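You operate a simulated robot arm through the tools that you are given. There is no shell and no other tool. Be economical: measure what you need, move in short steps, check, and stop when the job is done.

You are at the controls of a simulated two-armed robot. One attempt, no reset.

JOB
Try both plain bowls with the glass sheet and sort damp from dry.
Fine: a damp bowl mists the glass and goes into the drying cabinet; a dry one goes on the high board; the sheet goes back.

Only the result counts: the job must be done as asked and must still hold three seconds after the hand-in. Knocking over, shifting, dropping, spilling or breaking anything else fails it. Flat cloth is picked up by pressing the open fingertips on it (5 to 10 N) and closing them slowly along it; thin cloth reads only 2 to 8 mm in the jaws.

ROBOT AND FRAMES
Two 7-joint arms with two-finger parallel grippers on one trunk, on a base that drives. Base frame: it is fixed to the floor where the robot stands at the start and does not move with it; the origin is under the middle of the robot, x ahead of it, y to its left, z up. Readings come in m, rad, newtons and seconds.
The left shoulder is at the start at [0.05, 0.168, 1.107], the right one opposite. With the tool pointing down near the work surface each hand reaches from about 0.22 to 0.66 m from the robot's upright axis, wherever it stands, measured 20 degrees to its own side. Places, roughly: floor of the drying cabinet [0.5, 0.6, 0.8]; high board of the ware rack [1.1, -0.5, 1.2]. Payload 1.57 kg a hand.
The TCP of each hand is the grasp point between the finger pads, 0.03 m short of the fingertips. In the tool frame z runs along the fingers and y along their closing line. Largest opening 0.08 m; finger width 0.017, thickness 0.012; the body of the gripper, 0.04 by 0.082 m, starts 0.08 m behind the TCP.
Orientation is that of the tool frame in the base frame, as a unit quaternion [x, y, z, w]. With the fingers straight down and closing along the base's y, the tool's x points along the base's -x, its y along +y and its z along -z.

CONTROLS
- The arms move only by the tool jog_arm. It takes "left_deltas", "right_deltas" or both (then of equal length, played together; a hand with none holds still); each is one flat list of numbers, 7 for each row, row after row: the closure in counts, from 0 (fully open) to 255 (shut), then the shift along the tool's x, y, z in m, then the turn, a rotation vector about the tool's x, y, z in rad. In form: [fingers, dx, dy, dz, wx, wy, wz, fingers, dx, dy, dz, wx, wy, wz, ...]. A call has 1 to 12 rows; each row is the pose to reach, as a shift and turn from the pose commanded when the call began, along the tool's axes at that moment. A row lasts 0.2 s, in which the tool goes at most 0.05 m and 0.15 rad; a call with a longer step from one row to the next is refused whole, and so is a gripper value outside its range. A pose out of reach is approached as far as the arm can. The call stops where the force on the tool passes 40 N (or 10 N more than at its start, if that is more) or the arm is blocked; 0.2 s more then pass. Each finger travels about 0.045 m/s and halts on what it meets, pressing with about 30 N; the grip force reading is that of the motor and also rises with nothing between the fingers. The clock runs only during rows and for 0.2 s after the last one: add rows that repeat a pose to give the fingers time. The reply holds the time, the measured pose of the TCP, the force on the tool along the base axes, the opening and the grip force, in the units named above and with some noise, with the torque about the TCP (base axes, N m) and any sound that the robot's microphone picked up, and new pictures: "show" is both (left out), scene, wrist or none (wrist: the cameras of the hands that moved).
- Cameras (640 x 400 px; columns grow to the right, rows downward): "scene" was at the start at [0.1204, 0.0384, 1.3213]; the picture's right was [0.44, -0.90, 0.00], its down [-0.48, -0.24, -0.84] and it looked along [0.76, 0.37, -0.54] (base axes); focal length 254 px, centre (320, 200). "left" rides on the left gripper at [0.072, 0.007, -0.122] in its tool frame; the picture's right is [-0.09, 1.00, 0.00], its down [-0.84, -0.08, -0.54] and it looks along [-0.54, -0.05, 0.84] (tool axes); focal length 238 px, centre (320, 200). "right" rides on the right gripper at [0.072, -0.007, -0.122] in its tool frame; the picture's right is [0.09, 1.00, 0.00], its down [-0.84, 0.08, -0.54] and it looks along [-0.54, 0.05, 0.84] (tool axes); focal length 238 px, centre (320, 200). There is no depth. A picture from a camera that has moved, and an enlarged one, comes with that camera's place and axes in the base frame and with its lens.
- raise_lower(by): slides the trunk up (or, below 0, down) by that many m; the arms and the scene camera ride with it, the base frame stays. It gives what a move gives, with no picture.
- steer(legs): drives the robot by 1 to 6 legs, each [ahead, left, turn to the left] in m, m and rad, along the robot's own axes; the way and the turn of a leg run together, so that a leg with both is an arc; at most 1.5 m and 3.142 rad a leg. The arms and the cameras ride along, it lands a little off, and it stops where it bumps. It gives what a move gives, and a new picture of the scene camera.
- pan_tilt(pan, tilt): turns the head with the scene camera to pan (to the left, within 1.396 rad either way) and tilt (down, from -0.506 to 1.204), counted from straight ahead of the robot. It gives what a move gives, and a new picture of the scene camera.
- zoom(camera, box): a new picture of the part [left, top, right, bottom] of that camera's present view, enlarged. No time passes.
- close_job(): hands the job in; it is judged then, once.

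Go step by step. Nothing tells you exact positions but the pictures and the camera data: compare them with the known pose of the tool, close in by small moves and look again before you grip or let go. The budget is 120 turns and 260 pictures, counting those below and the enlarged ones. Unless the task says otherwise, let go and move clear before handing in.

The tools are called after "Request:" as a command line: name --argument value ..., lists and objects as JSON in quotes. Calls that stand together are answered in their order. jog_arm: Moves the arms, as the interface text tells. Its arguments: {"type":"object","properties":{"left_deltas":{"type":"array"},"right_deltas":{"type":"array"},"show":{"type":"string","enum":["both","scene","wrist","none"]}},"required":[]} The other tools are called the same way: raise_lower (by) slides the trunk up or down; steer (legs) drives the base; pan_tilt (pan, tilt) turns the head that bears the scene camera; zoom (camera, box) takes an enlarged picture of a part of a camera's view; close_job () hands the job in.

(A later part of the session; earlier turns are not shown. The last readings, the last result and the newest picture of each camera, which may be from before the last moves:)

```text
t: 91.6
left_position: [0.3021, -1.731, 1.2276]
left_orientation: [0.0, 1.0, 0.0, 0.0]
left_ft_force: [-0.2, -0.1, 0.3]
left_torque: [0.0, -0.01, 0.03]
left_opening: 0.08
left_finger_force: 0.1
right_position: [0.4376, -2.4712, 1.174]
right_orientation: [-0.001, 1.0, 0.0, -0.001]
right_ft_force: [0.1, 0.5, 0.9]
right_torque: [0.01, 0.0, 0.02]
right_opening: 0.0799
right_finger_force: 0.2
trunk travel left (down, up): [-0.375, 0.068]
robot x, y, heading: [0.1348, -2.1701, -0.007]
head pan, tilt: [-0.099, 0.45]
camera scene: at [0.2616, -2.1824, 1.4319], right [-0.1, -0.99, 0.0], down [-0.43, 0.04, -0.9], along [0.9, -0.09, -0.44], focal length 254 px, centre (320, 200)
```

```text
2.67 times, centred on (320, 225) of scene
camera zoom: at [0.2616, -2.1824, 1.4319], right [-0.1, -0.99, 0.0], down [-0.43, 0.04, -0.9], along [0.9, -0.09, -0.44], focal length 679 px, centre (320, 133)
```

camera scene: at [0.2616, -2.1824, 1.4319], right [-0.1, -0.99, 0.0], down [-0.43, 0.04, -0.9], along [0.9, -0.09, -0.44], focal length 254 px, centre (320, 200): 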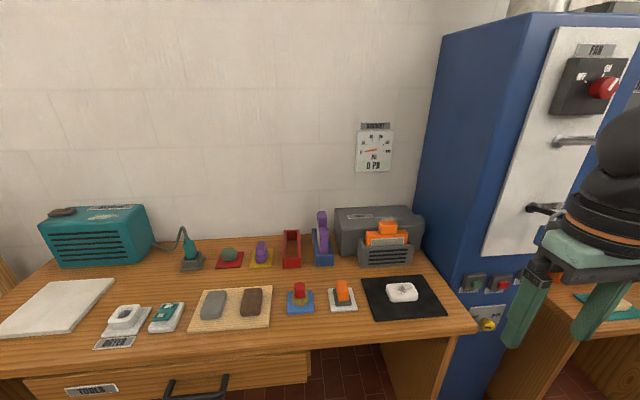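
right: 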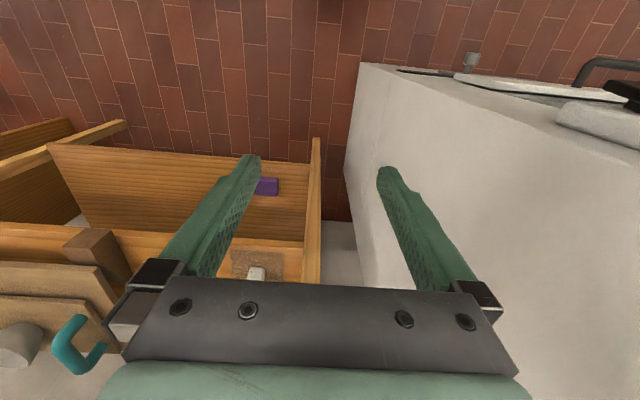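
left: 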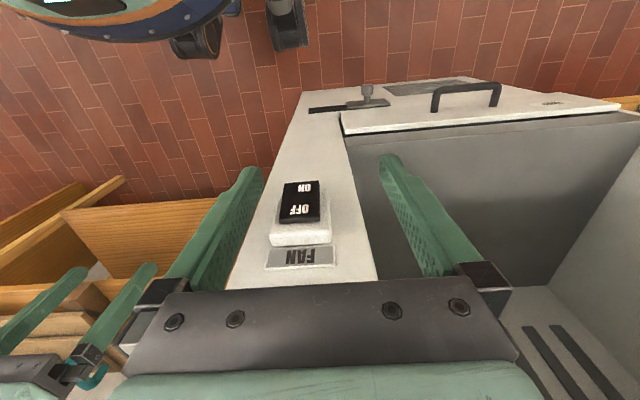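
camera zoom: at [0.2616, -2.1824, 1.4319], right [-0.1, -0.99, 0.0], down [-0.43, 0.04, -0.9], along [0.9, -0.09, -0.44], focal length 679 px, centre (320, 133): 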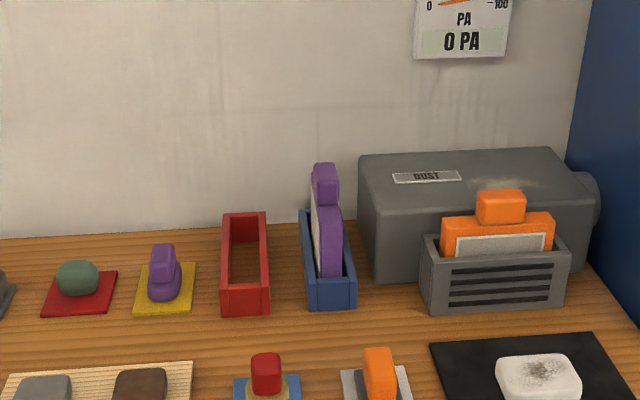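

Those are dust filters, not glass. I turn to the far end of the long bench, where there was something transparent-looking.

Request:
steer --legs '[[-0.05, 0, 0], [0, 0, -1.5], [0, 0, -0.7]]'

Request:
pan_tilt --pan -0.2 --tilt 0.5

Request:
pan_tilt --pan -1.3 --tilt 0.5

```text
t: 98.0
left_position: [0.3375, -2.5694, 1.2267]
left_orientation: [0.889, 0.457, 0.001, -0.001]
left_ft_force: [0.9, 0.3, 0.6]
left_torque: [-0.02, -0.01, -0.04]
left_opening: 0.0799
left_finger_force: 0.0
right_position: [-0.3434, -2.2474, 1.1737]
right_orientation: [0.889, 0.457, 0.0, 0.0]
right_ft_force: [0.2, 0.5, 0.1]
right_torque: [0.01, 0.04, 0.03]
right_opening: 0.0798
right_finger_force: 0.1
trunk travel left (down, up): [-0.375, 0.068]
robot x, y, heading: [0.0749, -2.1736, -2.195]
head pan, tilt: [-0.099, 0.45]
camera scene: at [-0.0043, -2.2744, 1.432], right [-0.75, 0.66, 0.0], down [0.29, 0.33, -0.9], along [-0.6, -0.67, -0.44], focal length 254 px, centre (320, 200)
```

scene: 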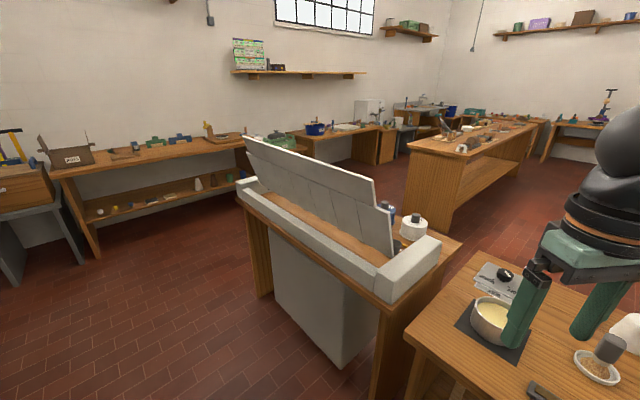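

```text
t: 98.7
left_position: [0.3378, -2.57, 1.2277]
left_orientation: [0.889, 0.457, -0.001, 0.001]
left_ft_force: [-0.6, 0.7, -0.6]
left_torque: [-0.03, 0.0, -0.01]
left_opening: 0.08
left_finger_force: 0.1
right_position: [-0.342, -2.2477, 1.1736]
right_orientation: [0.89, 0.457, 0.0, 0.0]
right_ft_force: [-1.2, -0.4, 0.1]
right_torque: [0.04, 0.03, 0.01]
right_opening: 0.0801
right_finger_force: 0.0
trunk travel left (down, up): [-0.375, 0.068]
robot x, y, heading: [0.0838, -2.1731, -2.193]
head pan, tilt: [-0.201, 0.499]
camera scene: at [-0.0102, -2.2674, 1.4275], right [-0.68, 0.73, 0.0], down [0.35, 0.32, -0.88], along [-0.64, -0.6, -0.48], focal length 254 px, centre (320, 200)
```

scene: 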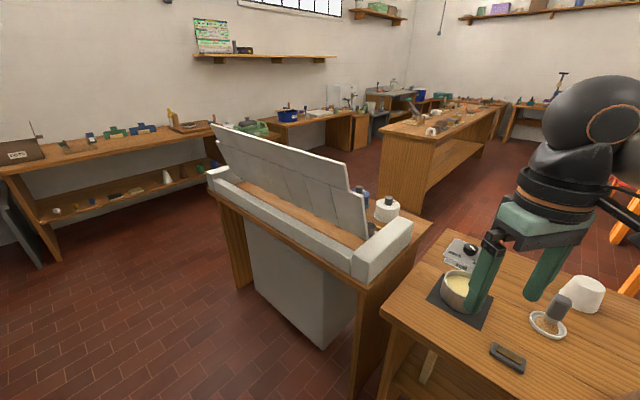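

```text
t: 100.0
left_position: [0.3373, -2.5698, 1.2282]
left_orientation: [0.89, 0.457, 0.0, 0.0]
left_ft_force: [0.5, -0.4, -0.2]
left_torque: [-0.01, 0.02, -0.05]
left_opening: 0.08
left_finger_force: 0.1
right_position: [-0.3421, -2.2471, 1.1736]
right_orientation: [0.89, 0.456, 0.0, 0.0]
right_ft_force: [-0.5, -0.3, 0.0]
right_torque: [0.0, -0.01, -0.01]
right_opening: 0.0798
right_finger_force: 0.1
trunk travel left (down, up): [-0.375, 0.068]
robot x, y, heading: [0.0822, -2.1724, -2.195]
head pan, tilt: [-1.3, 0.499]
camera scene: at [-0.0288, -2.1741, 1.4275], right [0.35, 0.94, 0.0], down [0.45, -0.17, -0.88], along [-0.82, 0.3, -0.48], focal length 254 px, centre (320, 200)
```

scene: 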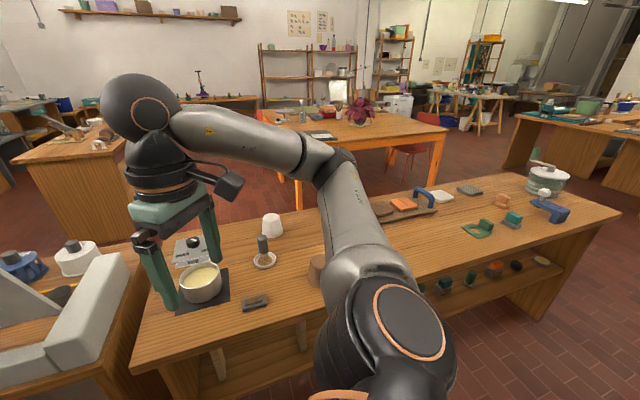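

No glass here. The lone purple block on the rack's lower board might be a grip on a clear sheet; I go back to look at it closely.

Request:
steer --legs '[[0, 0, 1.4], [0, 0, 0.795], [0, 1.5, 0], [0, 0.15, 0]]'

Request:
pan_tilt --pan 0.2 --tilt 0.75

Request:
zoom --camera "scene" --box '[160, 150, 480, 350]'

```text
t: 120.5
left_position: [0.3138, -0.0658, 1.2274]
left_orientation: [0.017, 1.0, 0.0, 0.0]
left_ft_force: [0.1, -0.4, -0.3]
left_torque: [-0.03, -0.02, 0.03]
left_opening: 0.0798
left_finger_force: 0.1
right_position: [0.4262, -0.8115, 1.1744]
right_orientation: [0.017, 1.0, 0.0, 0.0]
right_ft_force: [-0.2, 0.3, -0.2]
right_torque: [0.01, 0.01, 0.01]
right_opening: 0.0798
right_finger_force: 0.1
trunk travel left (down, up): [-0.375, 0.068]
robot x, y, heading: [0.1262, -0.5009, -0.031]
head pan, tilt: [-1.3, 0.499]
camera scene: at [0.1892, -0.5927, 1.4275], right [-0.97, -0.24, 0.0], down [-0.11, 0.47, -0.88], along [0.21, -0.85, -0.48], focal length 254 px, centre (320, 200)
```

scene: 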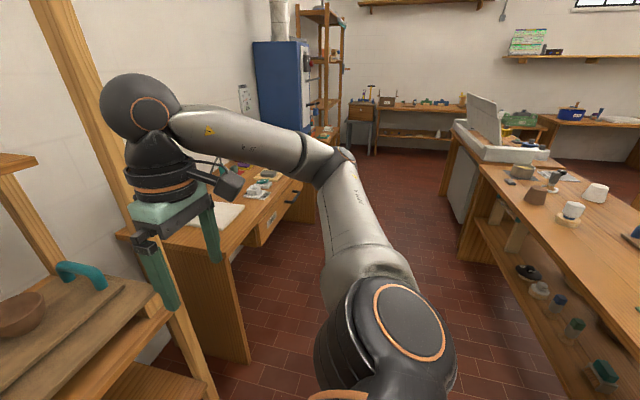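

```text
t: 122.1
left_position: [0.3144, -0.0669, 1.2268]
left_orientation: [0.016, 1.0, 0.0, 0.0]
left_ft_force: [0.6, -0.2, -0.4]
left_torque: [-0.01, 0.02, 0.0]
left_opening: 0.0799
left_finger_force: 0.0
right_position: [0.4263, -0.811, 1.1733]
right_orientation: [0.016, 1.0, 0.0, 0.0]
right_ft_force: [0.1, 0.2, -0.5]
right_torque: [-0.01, 0.03, -0.04]
right_opening: 0.0801
right_finger_force: 0.1
trunk travel left (down, up): [-0.375, 0.068]
robot x, y, heading: [0.1281, -0.5021, -0.03]
head pan, tilt: [0.201, 0.75]
camera scene: at [0.2495, -0.4909, 1.4055], right [0.17, -0.99, 0.0], down [-0.67, -0.11, -0.73], along [0.72, 0.12, -0.68], focal length 254 px, centre (320, 200)
```

scene: 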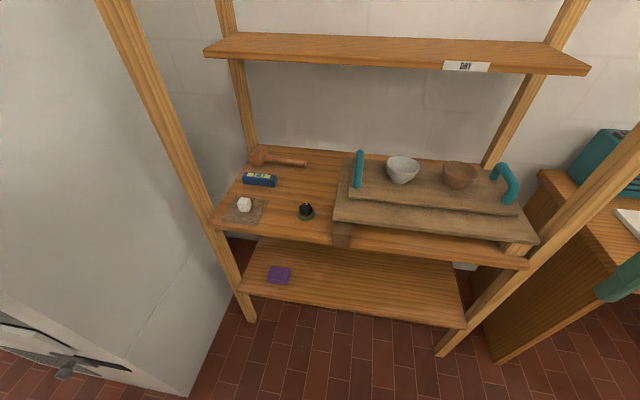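

```text
2.00 times, centred on (320, 250) of scene
camera zoom: at [0.2495, -0.4909, 1.4055], right [0.17, -0.99, 0.0], down [-0.67, -0.11, -0.73], along [0.72, 0.12, -0.68], focal length 509 px, centre (320, 100)
```

zoom: 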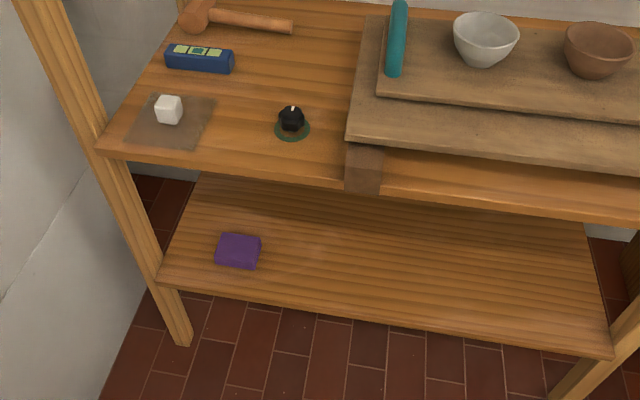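

The "mat" under the white cube looks semi-transparent, with wood grain showing through: likely the glass sheet with a knob. I enlarge.

Request:
zoom --camera "scene" --box '[200, 170, 280, 220]'

Request:
zoom --camera "scene" --box '[360, 140, 520, 240]'

```text
8.00 times, centred on (240, 195) of scene
camera zoom: at [0.2495, -0.4909, 1.4055], right [0.17, -0.99, 0.0], down [-0.67, -0.11, -0.73], along [0.72, 0.12, -0.68], focal length 2036 px, centre (960, 240)
```

zoom: 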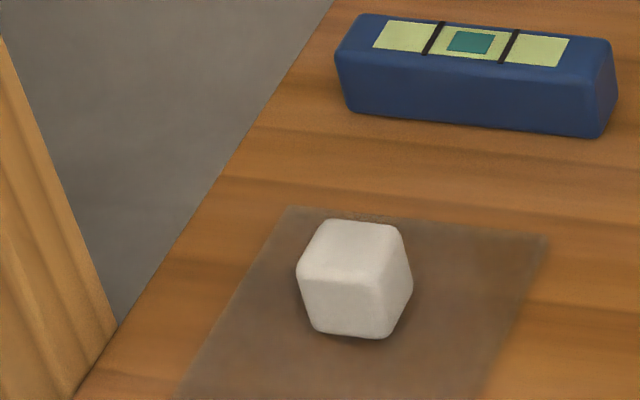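

```text
4.00 times, centred on (440, 190) of scene
camera zoom: at [0.2495, -0.4909, 1.4055], right [0.17, -0.99, 0.0], down [-0.67, -0.11, -0.73], along [0.72, 0.12, -0.68], focal length 1018 px, centre (-160, 240)
```

zoom: 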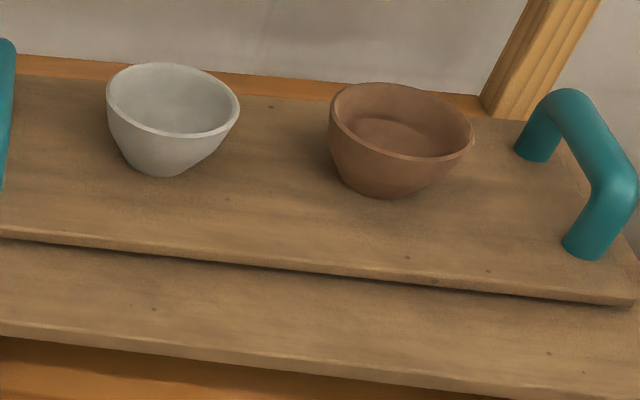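

Yes: a smoky clear sheet with a white cube grip at about (0.77, -0.165, 0.86), shelf top ≈0.845. Bowls triangulate to (0.875,-0.635) and about (0.875,-0.82). I drive nearer and check left-elbow clearance to the cabinet.

Request:
steer --legs '[[0, -0.1, 0.03], [0.17, 0, 0]]'

Request:
pan_tilt --pan 1.0 --tilt 0.6

```text
t: 124.7
left_position: [0.4695, -0.1649, 1.2269]
left_orientation: [0.003, 1.0, 0.0, 0.0]
left_ft_force: [-0.1, -0.6, -0.4]
left_torque: [0.03, 0.04, 0.03]
left_opening: 0.0801
left_finger_force: 0.0
right_position: [0.6008, -0.9061, 1.1736]
right_orientation: [0.003, 1.0, 0.0, 0.0]
right_ft_force: [-0.4, 0.4, 0.3]
right_torque: [0.0, 0.0, 0.0]
right_opening: 0.0801
right_finger_force: 0.2
trunk travel left (down, up): [-0.375, 0.068]
robot x, y, heading: [0.2934, -0.6023, -0.007]
head pan, tilt: [0.201, 0.75]
camera scene: at [0.4174, -0.5902, 1.4054], right [0.19, -0.98, 0.0], down [-0.67, -0.13, -0.73], along [0.72, 0.14, -0.68], focal length 254 px, centre (320, 200)
```

scene: 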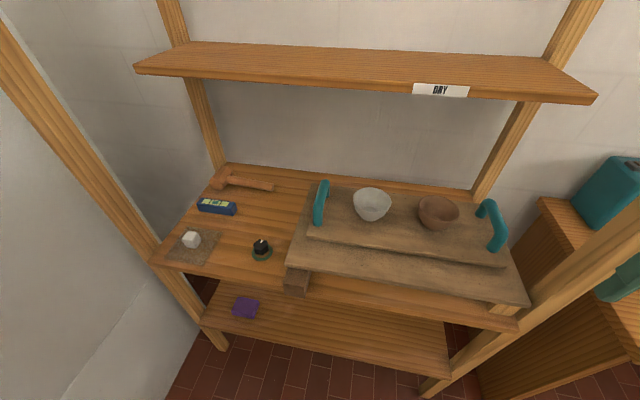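

```text
t: 125.9
left_position: [0.4694, -0.1644, 1.2281]
left_orientation: [0.004, 1.0, 0.001, 0.0]
left_ft_force: [0.4, -0.2, 0.3]
left_torque: [-0.01, 0.02, 0.0]
left_opening: 0.0803
left_finger_force: 0.1
right_position: [0.5995, -0.9075, 1.173]
right_orientation: [0.004, 1.0, 0.0, 0.0]
right_ft_force: [-0.3, -0.7, 0.0]
right_torque: [0.0, 0.01, -0.02]
right_opening: 0.0799
right_finger_force: 0.1
trunk travel left (down, up): [-0.375, 0.068]
robot x, y, heading: [0.2909, -0.6031, -0.015]
head pan, tilt: [1.0, 0.6]
camera scene: at [0.3835, -0.5322, 1.4184], right [0.84, -0.55, 0.0], down [-0.31, -0.47, -0.82], along [0.45, 0.69, -0.57], focal length 254 px, centre (320, 200)
```

scene: 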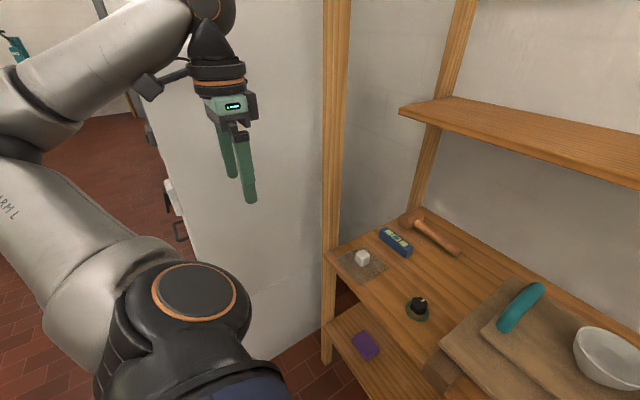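

I'll use the right hand for the sheet (the left forearm would foul the rack post). I shift left and turn slightly left so the right arm faces the sheet.

Request:
steer --legs '[[0, 0.15, 0.42]]'

Request:
jog_arm --right_deltas '[0, -0.03, 0.03, 0, 0, 0, 0, 0, -0.06, 0.06, 0, 0, 0, 0, 0, -0.09, 0.09, 0, 0, 0, 0, 0, -0.11, 0.13, 0, 0, 0, 0, 0, -0.12, 0.17, 0, 0, 0, 0, 0, -0.13, 0.21, 0, 0, 0, 0, 0, -0.14, 0.24, 0, 0, 0, 0]'

```text
t: 127.8
left_position: [0.2461, 0.0184, 1.2288]
left_orientation: [-0.204, 0.979, 0.0, 0.0]
left_ft_force: [-0.3, 0.2, 0.1]
left_torque: [-0.03, 0.02, -0.02]
left_opening: 0.0801
left_finger_force: 0.1
right_position: [0.6652, -0.6082, 1.1736]
right_orientation: [-0.204, 0.979, 0.0, 0.0]
right_ft_force: [0.7, -0.6, -0.7]
right_torque: [-0.06, -0.02, 0.0]
right_opening: 0.0799
right_finger_force: 0.0
trunk travel left (down, up): [-0.375, 0.068]
robot x, y, heading: [0.2646, -0.4563, 0.406]
head pan, tilt: [1.0, 0.6]
camera scene: at [0.3158, -0.3542, 1.4184], right [0.99, -0.16, 0.0], down [-0.09, -0.56, -0.82], along [0.13, 0.81, -0.57], focal length 254 px, centre (320, 200)
```

scene: 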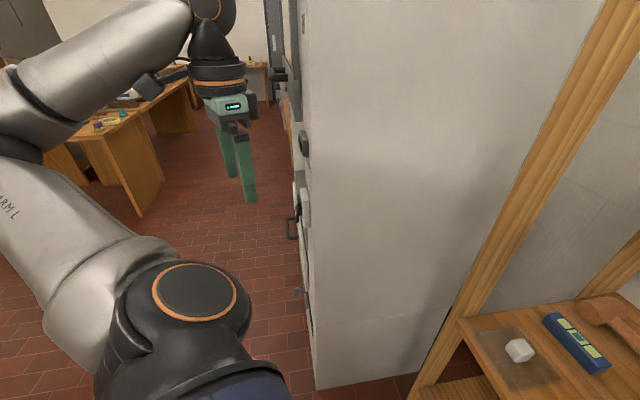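

```text
t: 129.4
left_position: [0.2467, 0.0175, 1.2279]
left_orientation: [-0.203, 0.979, -0.001, 0.0]
left_ft_force: [0.3, -1.2, 0.4]
left_torque: [-0.02, -0.01, 0.02]
left_opening: 0.0798
left_finger_force: 0.0
right_position: [0.7002, -0.3313, 1.1738]
right_orientation: [-0.204, 0.979, 0.0, 0.0]
right_ft_force: [-0.9, 0.6, -0.1]
right_torque: [-0.01, 0.0, 0.0]
right_opening: 0.0799
right_finger_force: 0.0
trunk travel left (down, up): [-0.375, 0.068]
robot x, y, heading: [0.2641, -0.4554, 0.41]
head pan, tilt: [1.0, 0.6]
camera scene: at [0.3158, -0.354, 1.4183], right [0.99, -0.16, 0.0], down [-0.09, -0.56, -0.82], along [0.13, 0.81, -0.57], focal length 254 px, centre (320, 200)
camera right: at [0.6373, -0.3663, 1.2962], right [-0.48, 0.88, 0.0], down [0.74, 0.4, 0.54], along [0.48, 0.26, -0.84], focal length 238 px, centre (320, 200)
```

scene: 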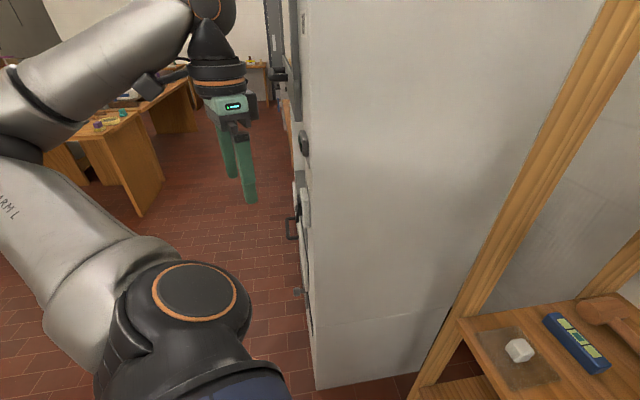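
right: 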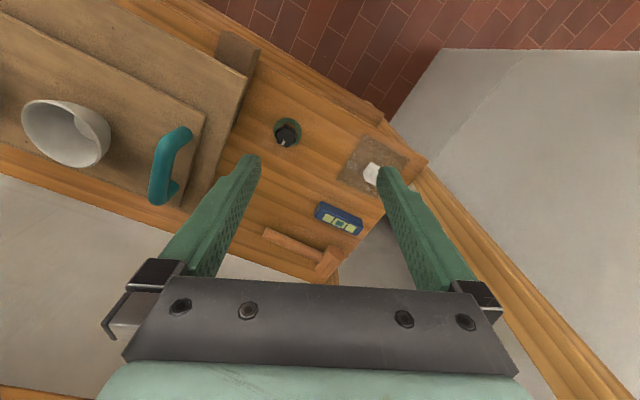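

The cube computes to (0.781, -0.170, 0.86). I move the right hand above it, aligning the closing line with base y and narrowing the opening.

Request:
jog_arm --right_deltas '[40, -0.017, 0.014, 0.02, 0, 0, 0.05, 60, -0.035, 0.029, 0.04, 0, 0, 0.1, 70, -0.052, 0.043, 0.06, 0, 0, 0.15, 70, -0.069, 0.058, 0.08, 0, 0, 0.205, 70, -0.087, 0.072, 0.1, 0, 0, 0.26, 70, -0.104, 0.0865, 0.12, 0, 0, 0.31, 70, -0.121, 0.1, 0.14, 0, 0, 0.36, 70, -0.1385, 0.1153, 0.16, 0, 0, 0.41, 70, -0.1385, 0.1153, 0.2, 0, 0, 0.41]'

```text
t: 131.4
left_position: [0.2472, 0.0178, 1.2278]
left_orientation: [-0.204, 0.979, -0.001, 0.0]
left_ft_force: [-0.3, -0.2, 0.9]
left_torque: [0.0, 0.02, 0.0]
left_opening: 0.0798
left_finger_force: 0.0
right_position: [0.7843, -0.2115, 0.9722]
right_orientation: [-0.001, 1.0, 0.001, -0.001]
right_ft_force: [-0.7, 0.2, -0.4]
right_torque: [0.01, -0.01, 0.01]
right_opening: 0.058
right_finger_force: 0.1
right hand out of reach, approached as far as the arm can: row 7, 8, 9
trunk travel left (down, up): [-0.375, 0.068]
robot x, y, heading: [0.2664, -0.4578, 0.412]
head pan, tilt: [1.0, 0.6]
camera scene: at [0.3173, -0.3546, 1.4184], right [0.99, -0.16, 0.0], down [-0.09, -0.56, -0.82], along [0.13, 0.81, -0.57], focal length 254 px, centre (320, 200)
camera right: at [0.7142, -0.2196, 1.094], right [-0.09, 1.0, 0.0], down [0.84, 0.08, 0.54], along [0.54, 0.05, -0.84], focal length 238 px, centre (320, 200)
```

scene: 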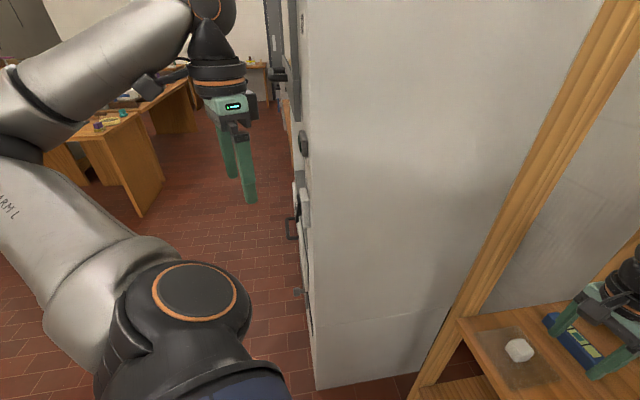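
right: 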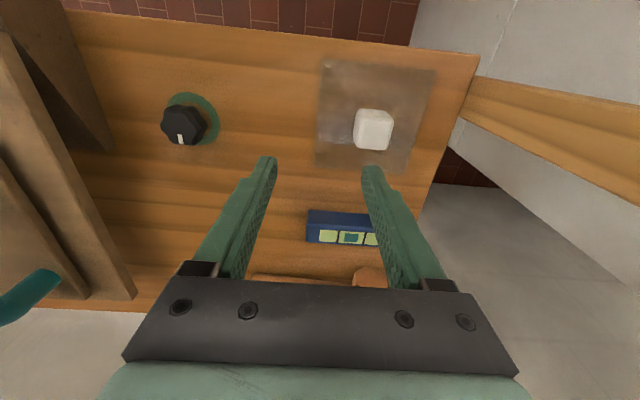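

Slightly out of reach; the cube is at (0.777, -0.163). I nudge the base by about 6 cm toward it, with the hand held high.

Request:
steer --legs '[[0.024, 0.055, 0]]'

Request:
jog_arm --right_deltas '[70, 0, 0, 0, 0, 0, 0]' --show "wrist"

```text
t: 132.6
left_position: [0.2467, 0.0763, 1.2276]
left_orientation: [-0.203, 0.979, -0.001, 0.0]
left_ft_force: [-0.7, 0.9, 0.0]
left_torque: [0.0, -0.01, -0.02]
left_opening: 0.0801
left_finger_force: 0.1
right_position: [0.7848, -0.1524, 0.9734]
right_orientation: [0.001, 1.0, 0.0, -0.001]
right_ft_force: [-0.4, 1.0, -0.7]
right_torque: [0.03, 0.02, 0.0]
right_opening: 0.0581
right_finger_force: 0.1
trunk travel left (down, up): [-0.375, 0.068]
robot x, y, heading: [0.2656, -0.3996, 0.409]
head pan, tilt: [1.0, 0.6]
camera scene: at [0.3168, -0.2949, 1.4183], right [0.99, -0.16, 0.0], down [-0.09, -0.56, -0.82], along [0.13, 0.81, -0.57], focal length 254 px, centre (320, 200)
```

scene: 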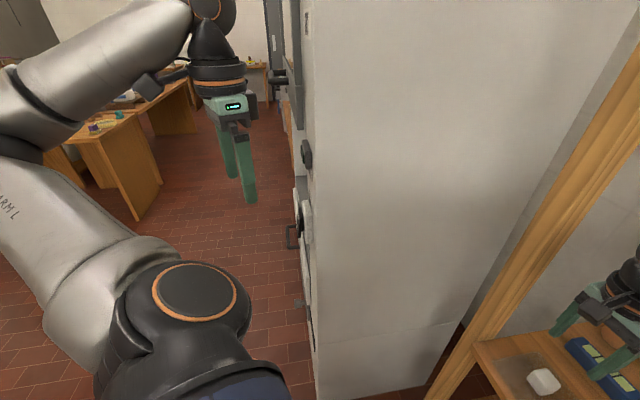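

```text
t: 133.0
left_position: [0.2487, 0.0767, 1.2277]
left_orientation: [-0.204, 0.979, 0.0, 0.0]
left_ft_force: [0.2, -1.6, 0.3]
left_torque: [0.02, 0.01, -0.02]
left_opening: 0.0797
left_finger_force: 0.0
right_position: [0.7845, -0.1535, 0.9729]
right_orientation: [0.001, 1.0, 0.0, 0.0]
right_ft_force: [-0.7, 0.6, -1.1]
right_torque: [-0.02, -0.02, 0.03]
right_opening: 0.0583
right_finger_force: 0.0
trunk travel left (down, up): [-0.375, 0.068]
robot x, y, heading: [0.268, -0.3967, 0.408]
head pan, tilt: [1.0, 0.6]
camera right: at [0.7147, -0.161, 1.0948], right [-0.09, 1.0, 0.0], down [0.84, 0.08, 0.54], along [0.54, 0.05, -0.84], focal length 238 px, centre (320, 200)
```

right: 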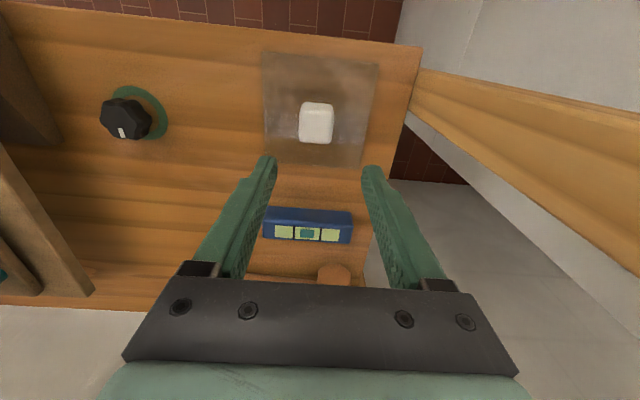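

Using the base shift as parallax, the cube is at (0.782, -0.159, ~0.85). I go straight down around it in small steps.

Request:
jog_arm --right_deltas '[70, 0.003, -0.005, 0.02, 0, 0, 0, 70, 0.003, -0.005, 0.04, 0, 0, 0, 70, 0.003, -0.005, 0.06, 0, 0, 0, 70, 0.003, -0.005, 0.08, 0, 0, 0, 70, 0.003, -0.005, 0.08, 0, 0, 0]' --show "wrist"

```text
t: 134.2
left_position: [0.2478, 0.076, 1.2277]
left_orientation: [-0.204, 0.979, 0.0, 0.001]
left_ft_force: [0.9, 0.4, -0.2]
left_torque: [0.0, -0.02, 0.0]
left_opening: 0.0801
left_finger_force: 0.1
right_position: [0.7796, -0.1611, 0.8926]
right_orientation: [0.001, 1.0, -0.001, 0.0]
right_ft_force: [0.4, 0.0, 0.1]
right_torque: [0.03, -0.04, -0.02]
right_opening: 0.0583
right_finger_force: 0.2
right hand out of reach, approached as far as the arm can: row 4, 5
trunk travel left (down, up): [-0.375, 0.068]
robot x, y, heading: [0.266, -0.3969, 0.408]
head pan, tilt: [1.0, 0.6]
camera right: at [0.7097, -0.1693, 1.0145], right [-0.09, 1.0, 0.0], down [0.84, 0.08, 0.54], along [0.54, 0.05, -0.84], focal length 238 px, centre (320, 200)
```

right: 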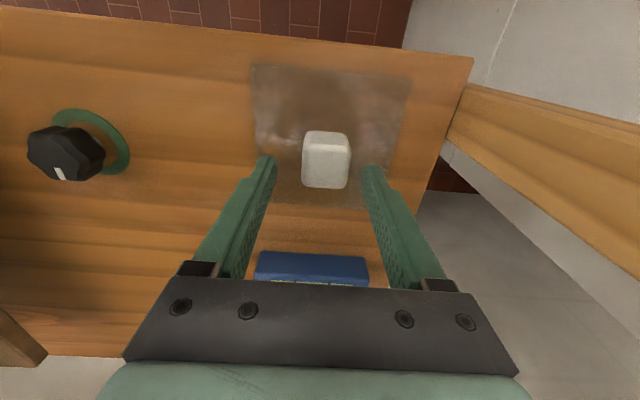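

The cube sits between the fingers; arm can't go lower so I lower the trunk a little.

Request:
raise_lower --by -0.018

Request:
jog_arm --right_deltas '[70, 0, 0, 0, 0, 0, 0]' --show "wrist"

```text
t: 134.8
left_position: [0.2469, 0.076, 1.2111]
left_orientation: [-0.203, 0.979, -0.001, 0.001]
left_ft_force: [0.2, -1.0, -0.9]
left_torque: [-0.01, 0.01, 0.01]
left_opening: 0.0802
left_finger_force: 0.0
right_position: [0.7799, -0.161, 0.8745]
right_orientation: [0.001, 1.0, 0.0, 0.0]
right_ft_force: [-0.3, 0.1, -0.2]
right_torque: [0.01, -0.01, -0.01]
right_opening: 0.058
right_finger_force: 0.1
trunk travel left (down, up): [-0.357, 0.086]
robot x, y, heading: [0.2642, -0.3984, 0.411]
head pan, tilt: [1.0, 0.6]
```

```text
t: 135.2
left_position: [0.2487, 0.0761, 1.2091]
left_orientation: [-0.203, 0.979, 0.0, 0.001]
left_ft_force: [-0.6, -0.4, 0.4]
left_torque: [0.0, -0.01, -0.01]
left_opening: 0.08
left_finger_force: 0.0
right_position: [0.7801, -0.1616, 0.8756]
right_orientation: [0.001, 1.0, 0.0, 0.0]
right_ft_force: [-0.1, 0.1, 0.8]
right_torque: [-0.01, -0.02, 0.01]
right_opening: 0.0579
right_finger_force: 0.2
trunk travel left (down, up): [-0.357, 0.086]
robot x, y, heading: [0.2647, -0.3964, 0.408]
head pan, tilt: [1.0, 0.6]
camera right: at [0.7097, -0.1692, 0.9969], right [-0.09, 1.0, 0.0], down [0.84, 0.08, 0.54], along [0.54, 0.05, -0.84], focal length 238 px, centre (320, 200)
```

right: 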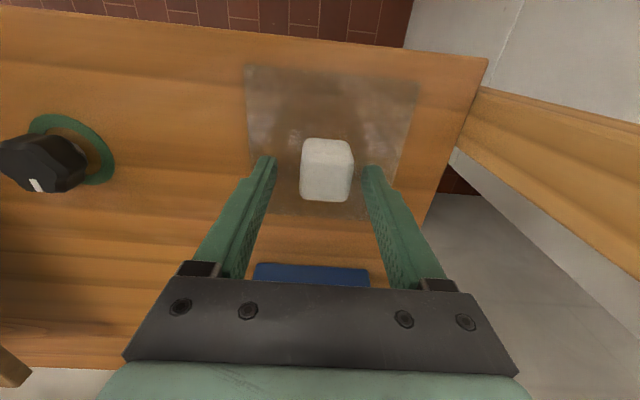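

Alignment is good; I shift 4 mm and lower 9 mm more.

Request:
raise_lower --by -0.009

Request:
jog_arm --right_deltas '[70, 0, 0.004, 0, 0, 0, 0]' --show "wrist"

```text
t: 135.8
left_position: [0.2477, 0.0757, 1.2012]
left_orientation: [-0.203, 0.979, 0.001, 0.001]
left_ft_force: [0.1, 0.0, 0.2]
left_torque: [0.01, 0.01, -0.02]
left_opening: 0.08
left_finger_force: 0.1
right_position: [0.7811, -0.1611, 0.8652]
right_orientation: [0.001, 1.0, 0.0, 0.0]
right_ft_force: [-0.1, 0.1, 0.1]
right_torque: [0.0, 0.01, -0.02]
right_opening: 0.0582
right_finger_force: 0.1
trunk travel left (down, up): [-0.348, 0.095]
robot x, y, heading: [0.2641, -0.4006, 0.406]
head pan, tilt: [1.0, 0.6]
```

```text
t: 136.2
left_position: [0.2466, 0.075, 1.2018]
left_orientation: [-0.204, 0.979, 0.0, 0.001]
left_ft_force: [-0.9, -0.6, 0.9]
left_torque: [-0.03, 0.02, 0.0]
left_opening: 0.0798
left_finger_force: 0.0
right_position: [0.7795, -0.159, 0.8662]
right_orientation: [0.0, 1.0, 0.0, 0.0]
right_ft_force: [0.2, 1.1, 0.4]
right_torque: [0.03, 0.0, 0.0]
right_opening: 0.0579
right_finger_force: 0.1
trunk travel left (down, up): [-0.348, 0.095]
robot x, y, heading: [0.2646, -0.3961, 0.408]
head pan, tilt: [1.0, 0.6]
camera right: at [0.7082, -0.1673, 0.9883], right [-0.09, 1.0, 0.0], down [0.84, 0.08, 0.54], along [0.54, 0.05, -0.84], focal length 238 px, centre (320, 200)
```

right: 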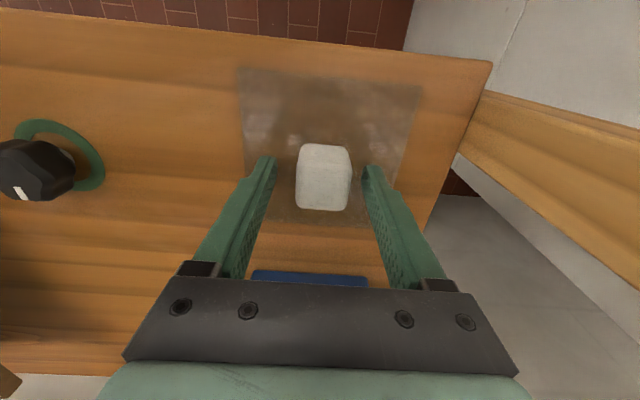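

Cube is centred. A touch lower, then close.

Request:
raise_lower --by -0.004

Request:
jog_arm --right_deltas '[100, 0, 0, 0, 0, 0, 0, 140, 0, 0, 0, 0, 0, 0, 180, 0, 0, 0, 0, 0, 0, 200, 0, 0, 0, 0, 0, 0, 200, 0, 0, 0, 0, 0, 0]' --show "wrist"

```text
t: 136.8
left_position: [0.2463, 0.0757, 1.1973]
left_orientation: [-0.204, 0.979, 0.001, 0.001]
left_ft_force: [0.2, -0.2, -0.4]
left_torque: [-0.02, 0.0, 0.0]
left_opening: 0.0799
left_finger_force: 0.0
right_position: [0.7792, -0.1585, 0.8619]
right_orientation: [0.001, 1.0, 0.0, 0.0]
right_ft_force: [-0.4, -0.4, 0.1]
right_torque: [0.03, -0.01, 0.01]
right_opening: 0.0579
right_finger_force: 0.1
trunk travel left (down, up): [-0.344, 0.099]
robot x, y, heading: [0.2699, -0.3987, 0.408]
head pan, tilt: [1.0, 0.6]
```

```text
t: 138.0
left_position: [0.2466, 0.0765, 1.1971]
left_orientation: [-0.204, 0.979, 0.0, 0.0]
left_ft_force: [1.0, -0.7, 0.6]
left_torque: [-0.02, 0.01, -0.01]
left_opening: 0.0802
left_finger_force: 0.0
right_position: [0.7787, -0.1587, 0.8627]
right_orientation: [0.0, 1.0, 0.0, 0.0]
right_ft_force: [0.8, 0.9, 0.6]
right_torque: [-0.02, 0.01, 0.04]
right_opening: 0.0333
right_finger_force: 30.4
trunk travel left (down, up): [-0.344, 0.099]
robot x, y, heading: [0.2643, -0.3995, 0.41]
head pan, tilt: [1.0, 0.6]
camera right: at [0.7084, -0.1673, 0.9843], right [-0.09, 1.0, 0.0], down [0.84, 0.08, 0.54], along [0.54, 0.05, -0.84], focal length 238 px, centre (320, 200)
```

right: 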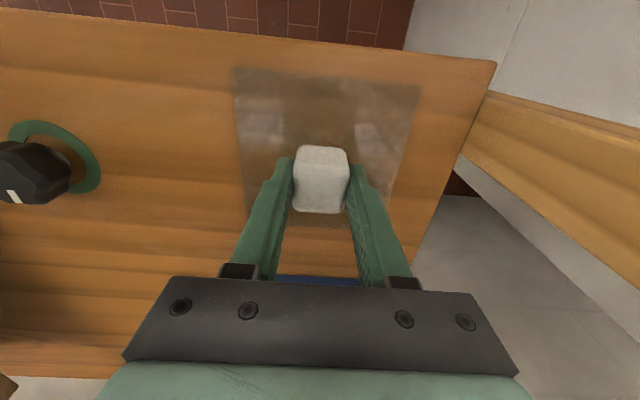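

Gripped (0.033 m). I lift with the trunk and then the arm.

Request:
raise_lower --by 0.095

Request:
jog_arm --right_deltas '[200, 0, -0.02, -0.03, 0, 0, 0, 200, 0, -0.05, -0.06, 0, 0, 0, 200, 0.02, -0.08, -0.08, 0, 0, 0, 200, 0.03, -0.12, -0.1, 0, 0, 0, 200, 0.03, -0.16, -0.12, 0, 0, 0, 200, 0.04, -0.19, -0.14, 0, 0, 0]'

```text
t: 139.2
left_position: [0.2482, 0.0761, 1.2915]
left_orientation: [-0.203, 0.979, 0.0, 0.0]
left_ft_force: [0.1, 0.6, -0.4]
left_torque: [0.01, -0.01, -0.02]
left_opening: 0.0799
left_finger_force: 0.0
right_position: [0.779, -0.1593, 0.9572]
right_orientation: [0.001, 1.0, 0.0, 0.0]
right_ft_force: [-1.0, 0.1, -0.9]
right_torque: [-0.02, 0.0, 0.0]
right_opening: 0.0335
right_finger_force: 30.6
trunk travel left (down, up): [-0.439, 0.004]
robot x, y, heading: [0.2662, -0.4015, 0.412]
head pan, tilt: [1.0, 0.6]
```

```text
t: 140.7
left_position: [0.2481, 0.0765, 1.2923]
left_orientation: [-0.204, 0.979, 0.0, 0.001]
left_ft_force: [-1.0, 0.1, -0.4]
left_torque: [0.01, 0.0, -0.03]
left_opening: 0.0804
left_finger_force: 0.1
right_position: [0.7949, -0.1632, 1.0661]
right_orientation: [0.001, 1.0, -0.001, -0.001]
right_ft_force: [0.2, -0.5, -1.2]
right_torque: [0.0, 0.0, 0.02]
right_opening: 0.0335
right_finger_force: 30.3
right hand out of reach, approached as far as the arm can: row 1, 2, 3, 4, 5, 6
trunk travel left (down, up): [-0.439, 0.004]
robot x, y, heading: [0.2667, -0.3975, 0.412]
head pan, tilt: [1.0, 0.6]
camera scene: at [0.3168, -0.2954, 1.4824], right [0.99, -0.16, 0.0], down [-0.09, -0.56, -0.83], along [0.13, 0.81, -0.56], focal length 254 px, centre (320, 200)
camera right: at [0.7245, -0.1704, 1.1887], right [-0.09, 1.0, 0.0], down [0.84, 0.08, 0.54], along [0.54, 0.05, -0.84], focal length 238 px, centre (320, 200)
```

scene: 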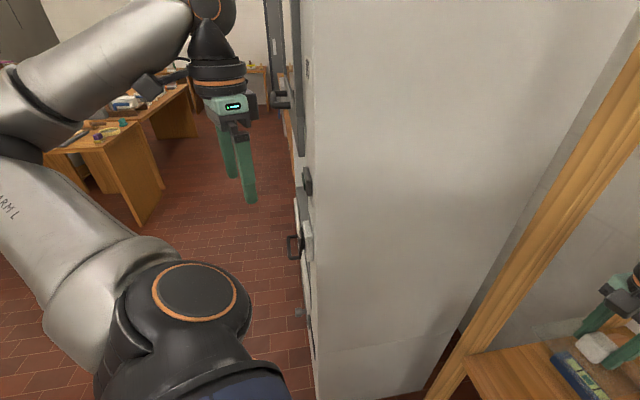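
right: 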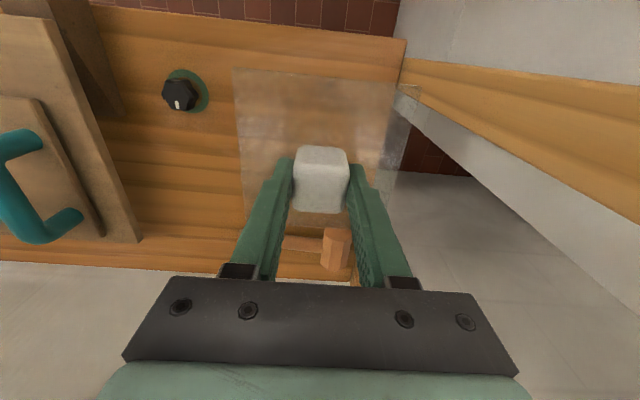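

The sheet is up and clear. I back off and turn the base straight again, then come in front of the bowls.

Request:
steer --legs '[[-0.1, 0, 0], [0, 0, -0.41], [0, -0.2, 0]]'

Request:
pan_tilt --pan -0.1 --tilt 0.6

```text
t: 145.0
left_position: [0.3489, -0.1998, 1.291]
left_orientation: [0.002, 1.0, 0.0, 0.0]
left_ft_force: [0.3, 0.2, 0.0]
left_torque: [-0.01, -0.01, 0.0]
left_opening: 0.08
left_finger_force: 0.0
right_position: [0.7536, -0.6407, 1.0657]
right_orientation: [0.207, 0.978, -0.002, 0.0]
right_ft_force: [0.0, -1.1, -1.8]
right_torque: [0.02, 0.0, 0.01]
right_opening: 0.0332
right_finger_force: 29.8
trunk travel left (down, up): [-0.439, 0.004]
robot x, y, heading: [0.1744, -0.6393, -0.003]
head pan, tilt: [1.0, 0.6]
camera scene: at [0.2622, -0.5685, 1.4824], right [0.84, -0.55, 0.0], down [-0.31, -0.47, -0.83], along [0.45, 0.69, -0.56], focal length 254 px, centre (320, 200)
```

scene: 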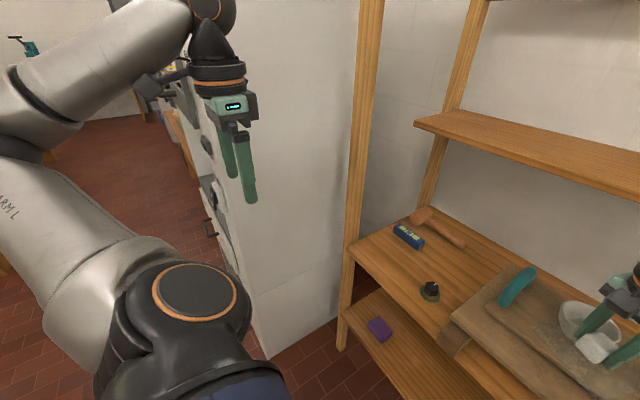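

```text
t: 146.4
left_position: [0.3475, -0.2003, 1.2913]
left_orientation: [0.002, 1.0, -0.001, 0.0]
left_ft_force: [-0.2, 0.2, -0.2]
left_torque: [0.03, 0.01, -0.01]
left_opening: 0.0801
left_finger_force: 0.0
right_position: [0.7523, -0.6409, 1.0664]
right_orientation: [0.207, 0.978, -0.002, -0.001]
right_ft_force: [-0.4, 0.3, -1.3]
right_torque: [-0.06, 0.01, 0.02]
right_opening: 0.0333
right_finger_force: 30.2
trunk travel left (down, up): [-0.439, 0.004]
robot x, y, heading: [0.1722, -0.6385, -0.004]
head pan, tilt: [-0.099, 0.6]
camera scene: at [0.3018, -0.6517, 1.4824], right [-0.11, -0.99, 0.0], down [-0.56, 0.06, -0.82], along [0.82, -0.09, -0.57], focal length 254 px, centre (320, 200)
```

scene: 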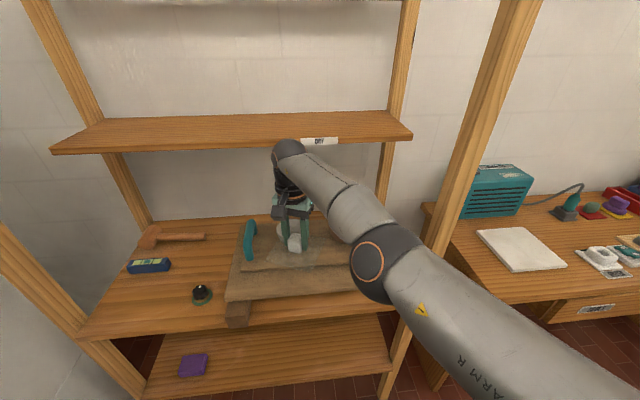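

The hand is over the plank with the sheet at z≈1.03. I square the hand again and look with the wrist camera.

Request:
jog_arm --right_deltas '[200, 0, 0, 0, 0, 0, -0.1, 200, 0, 0, 0, 0, 0, -0.2, 200, 0, 0, 0, 0, 0, -0.3, 200, 0, 0, 0, 0, 0, -0.41]'

```text
t: 147.4
left_position: [0.3487, -0.1994, 1.2909]
left_orientation: [0.002, 1.0, 0.0, 0.0]
left_ft_force: [0.6, 0.4, 0.4]
left_torque: [0.03, 0.0, -0.02]
left_opening: 0.0801
left_finger_force: 0.0
right_position: [0.754, -0.6402, 1.065]
right_orientation: [0.003, 1.0, -0.001, -0.001]
right_ft_force: [-0.5, 0.5, -1.3]
right_torque: [0.0, -0.04, -0.03]
right_opening: 0.0335
right_finger_force: 29.9
trunk travel left (down, up): [-0.439, 0.004]
robot x, y, heading: [0.1729, -0.6424, -0.009]
head pan, tilt: [-0.099, 0.6]
camera scene: at [0.3018, -0.6516, 1.4824], right [-0.11, -0.99, 0.0], down [-0.56, 0.06, -0.82], along [0.82, -0.09, -0.57], focal length 254 px, centre (320, 200)
camera right: at [0.6826, -0.6476, 1.1888], right [-0.09, 1.0, 0.0], down [0.84, 0.07, 0.54], along [0.54, 0.05, -0.84], focal length 238 px, centre (320, 200)
```

scene: 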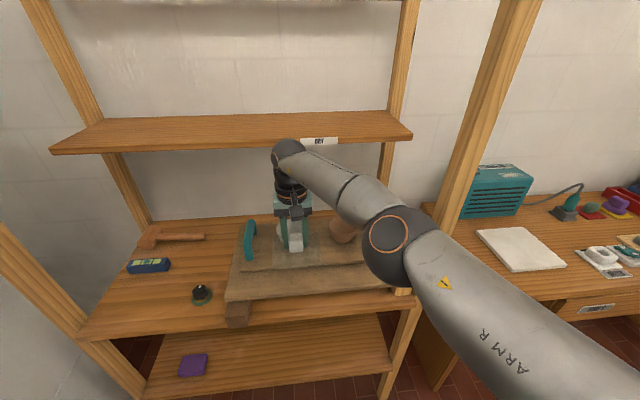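
right: 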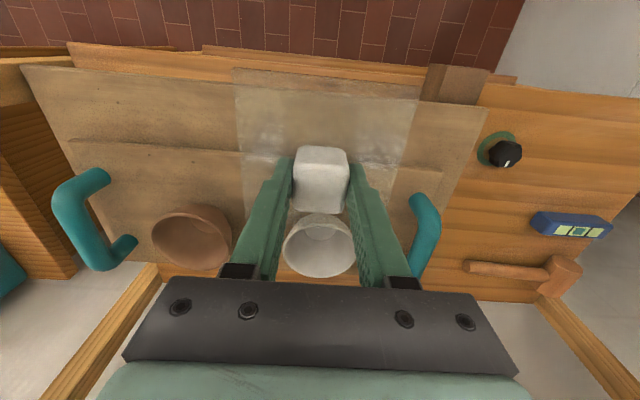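

Grey bowl rim centre ≈(0.886,-0.629), brown ≈(0.886,-0.785). I drive forward so that the sheet comes over the grey bowl.

Request:
steer --legs '[[0.1, 0, 0]]'

Request:
jog_arm --right_deltas '[200, 0, 0, 0, 0, 0, 0]'

```text
t: 148.5
left_position: [0.4493, -0.2015, 1.2912]
left_orientation: [0.002, 1.0, 0.001, 0.001]
left_ft_force: [0.3, -0.4, 0.4]
left_torque: [0.0, 0.04, 0.0]
left_opening: 0.0799
left_finger_force: 0.0
right_position: [0.8531, -0.6399, 1.0646]
right_orientation: [0.004, 1.0, -0.001, 0.0]
right_ft_force: [-0.1, -0.2, -1.0]
right_torque: [-0.01, 0.03, -0.04]
right_opening: 0.0339
right_finger_force: 30.6
trunk travel left (down, up): [-0.439, 0.004]
robot x, y, heading: [0.2727, -0.642, -0.009]
head pan, tilt: [-0.099, 0.6]
camera scene: at [0.4025, -0.6523, 1.4823], right [-0.11, -0.99, 0.0], down [-0.56, 0.06, -0.82], along [0.82, -0.09, -0.57], focal length 254 px, centre (320, 200)
```

scene: 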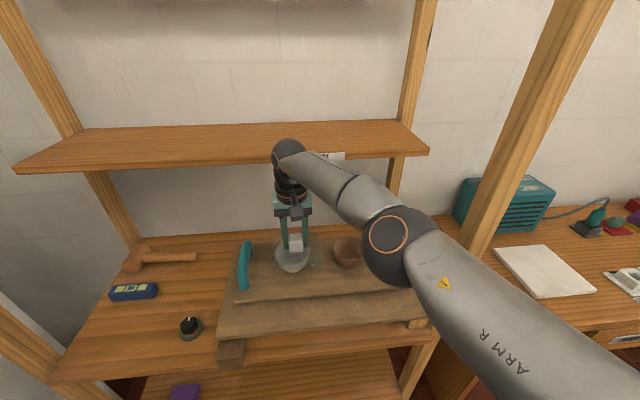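

```text
t: 148.9
left_position: [0.4485, -0.2002, 1.2915]
left_orientation: [0.002, 1.0, 0.0, 0.0]
left_ft_force: [-0.9, 0.9, -0.4]
left_torque: [0.0, 0.01, 0.02]
left_opening: 0.0799
left_finger_force: 0.0
right_position: [0.8524, -0.6418, 1.0659]
right_orientation: [0.003, 1.0, -0.001, -0.001]
right_ft_force: [0.5, 0.3, -1.4]
right_torque: [-0.02, -0.01, 0.0]
right_opening: 0.0333
right_finger_force: 29.7
trunk travel left (down, up): [-0.439, 0.004]
robot x, y, heading: [0.2697, -0.6407, -0.011]
head pan, tilt: [-0.099, 0.6]
camera scene: at [0.4016, -0.6523, 1.4824], right [-0.11, -0.99, 0.0], down [-0.56, 0.06, -0.83], along [0.82, -0.09, -0.56], focal length 254 px, centre (320, 200)
camera right: at [0.7823, -0.6478, 1.1885], right [-0.09, 1.0, 0.0], down [0.84, 0.07, 0.54], along [0.54, 0.04, -0.84], focal length 238 px, centre (320, 200)
```

scene: 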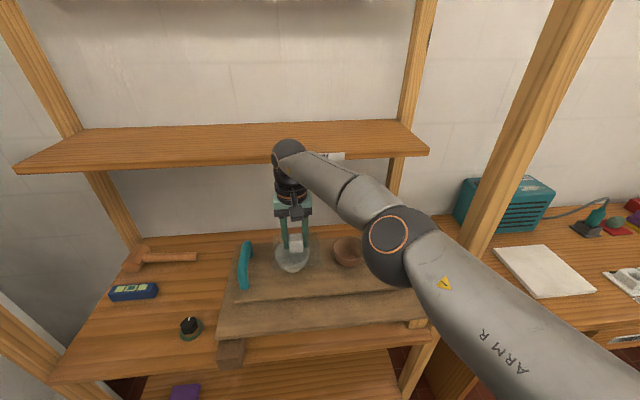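
right: 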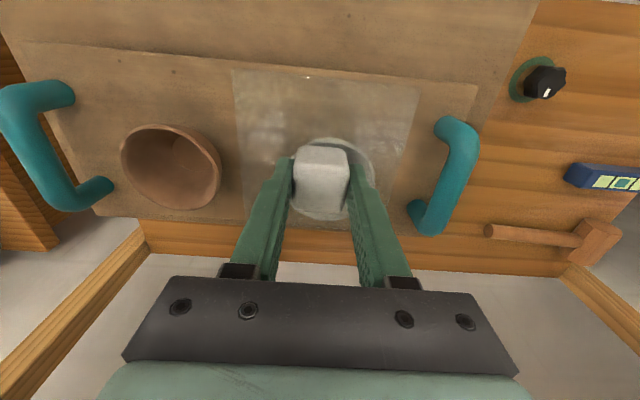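

Triangulated: grey rim (0.897,-0.627,0.965), brown rim (0.900,-0.794,0.963). I nudge the base 4.5 cm forward and lower the sheet onto the grey rim.

Request:
steer --legs '[[0.045, 0.012, 0]]'

Request:
jog_arm --right_deltas '[200, 0, 0, 0.02, 0, 0, 0, 200, 0, 0, 0.04, 0, 0, 0, 200, 0, 0, 0.045, 0, 0, 0, 200, 0, 0, 0.048, 0, 0, 0]'

```text
t: 149.8
left_position: [0.4952, -0.1895, 1.2909]
left_orientation: [0.003, 1.0, 0.0, 0.001]
left_ft_force: [0.3, -0.4, 0.6]
left_torque: [-0.01, 0.01, -0.01]
left_opening: 0.08
left_finger_force: 0.0
right_position: [0.8988, -0.6295, 1.0657]
right_orientation: [0.005, 1.0, 0.0, -0.002]
right_ft_force: [0.6, 0.5, -1.9]
right_torque: [-0.02, 0.01, -0.01]
right_opening: 0.0333
right_finger_force: 30.3
trunk travel left (down, up): [-0.439, 0.004]
robot x, y, heading: [0.3214, -0.6276, -0.009]
head pan, tilt: [-0.099, 0.6]
camera scene: at [0.4478, -0.6407, 1.4822], right [-0.11, -0.99, 0.0], down [-0.56, 0.06, -0.82], along [0.82, -0.09, -0.57], focal length 254 px, centre (320, 200)
```

scene: 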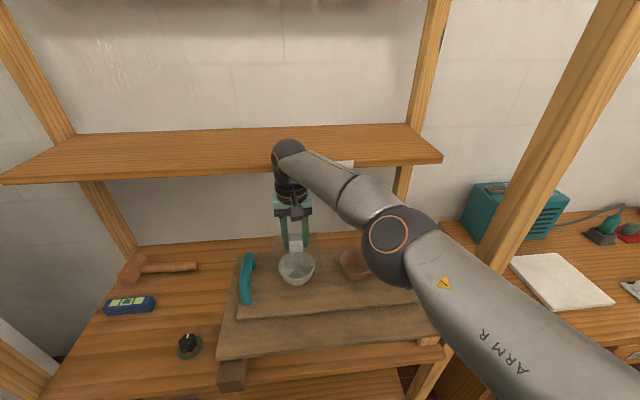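

```text
t: 150.8
left_position: [0.4937, -0.1895, 1.2919]
left_orientation: [0.002, 1.0, 0.0, 0.0]
left_ft_force: [-0.5, -0.4, 0.5]
left_torque: [0.0, -0.01, 0.01]
left_opening: 0.0801
left_finger_force: 0.0
right_position: [0.898, -0.6304, 1.0163]
right_orientation: [0.004, 1.0, -0.002, -0.001]
right_ft_force: [-0.5, 0.3, -1.2]
right_torque: [-0.04, -0.04, -0.02]
right_opening: 0.0334
right_finger_force: 30.2
trunk travel left (down, up): [-0.439, 0.004]
robot x, y, heading: [0.3203, -0.6311, -0.007]
head pan, tilt: [-0.099, 0.6]
camera scene: at [0.4465, -0.6411, 1.4824], right [-0.11, -0.99, 0.0], down [-0.56, 0.06, -0.82], along [0.82, -0.09, -0.57], focal length 254 px, centre (320, 200)
camera right: at [0.826, -0.638, 1.1401], right [-0.08, 1.0, 0.0], down [0.84, 0.07, 0.54], along [0.54, 0.04, -0.84], focal length 238 px, centre (320, 200)
```

scene: 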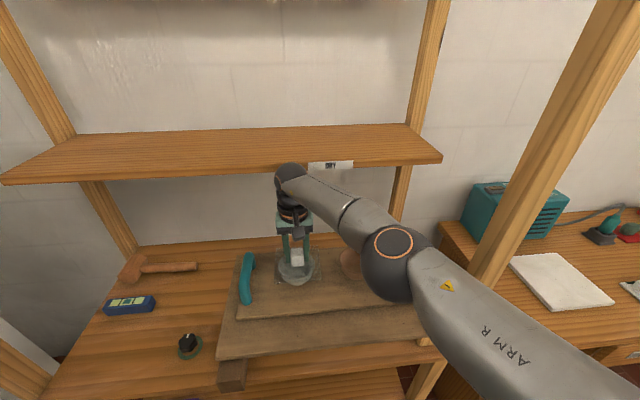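
right: 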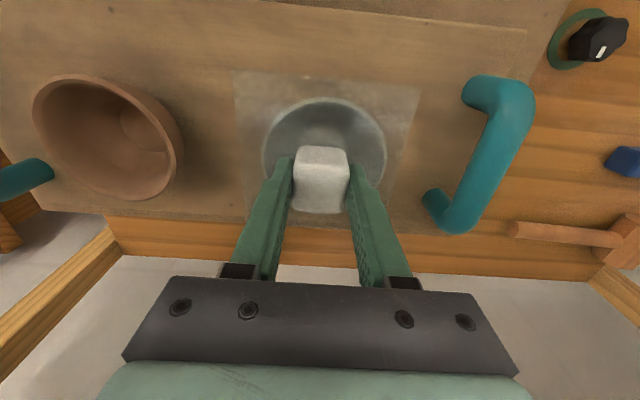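

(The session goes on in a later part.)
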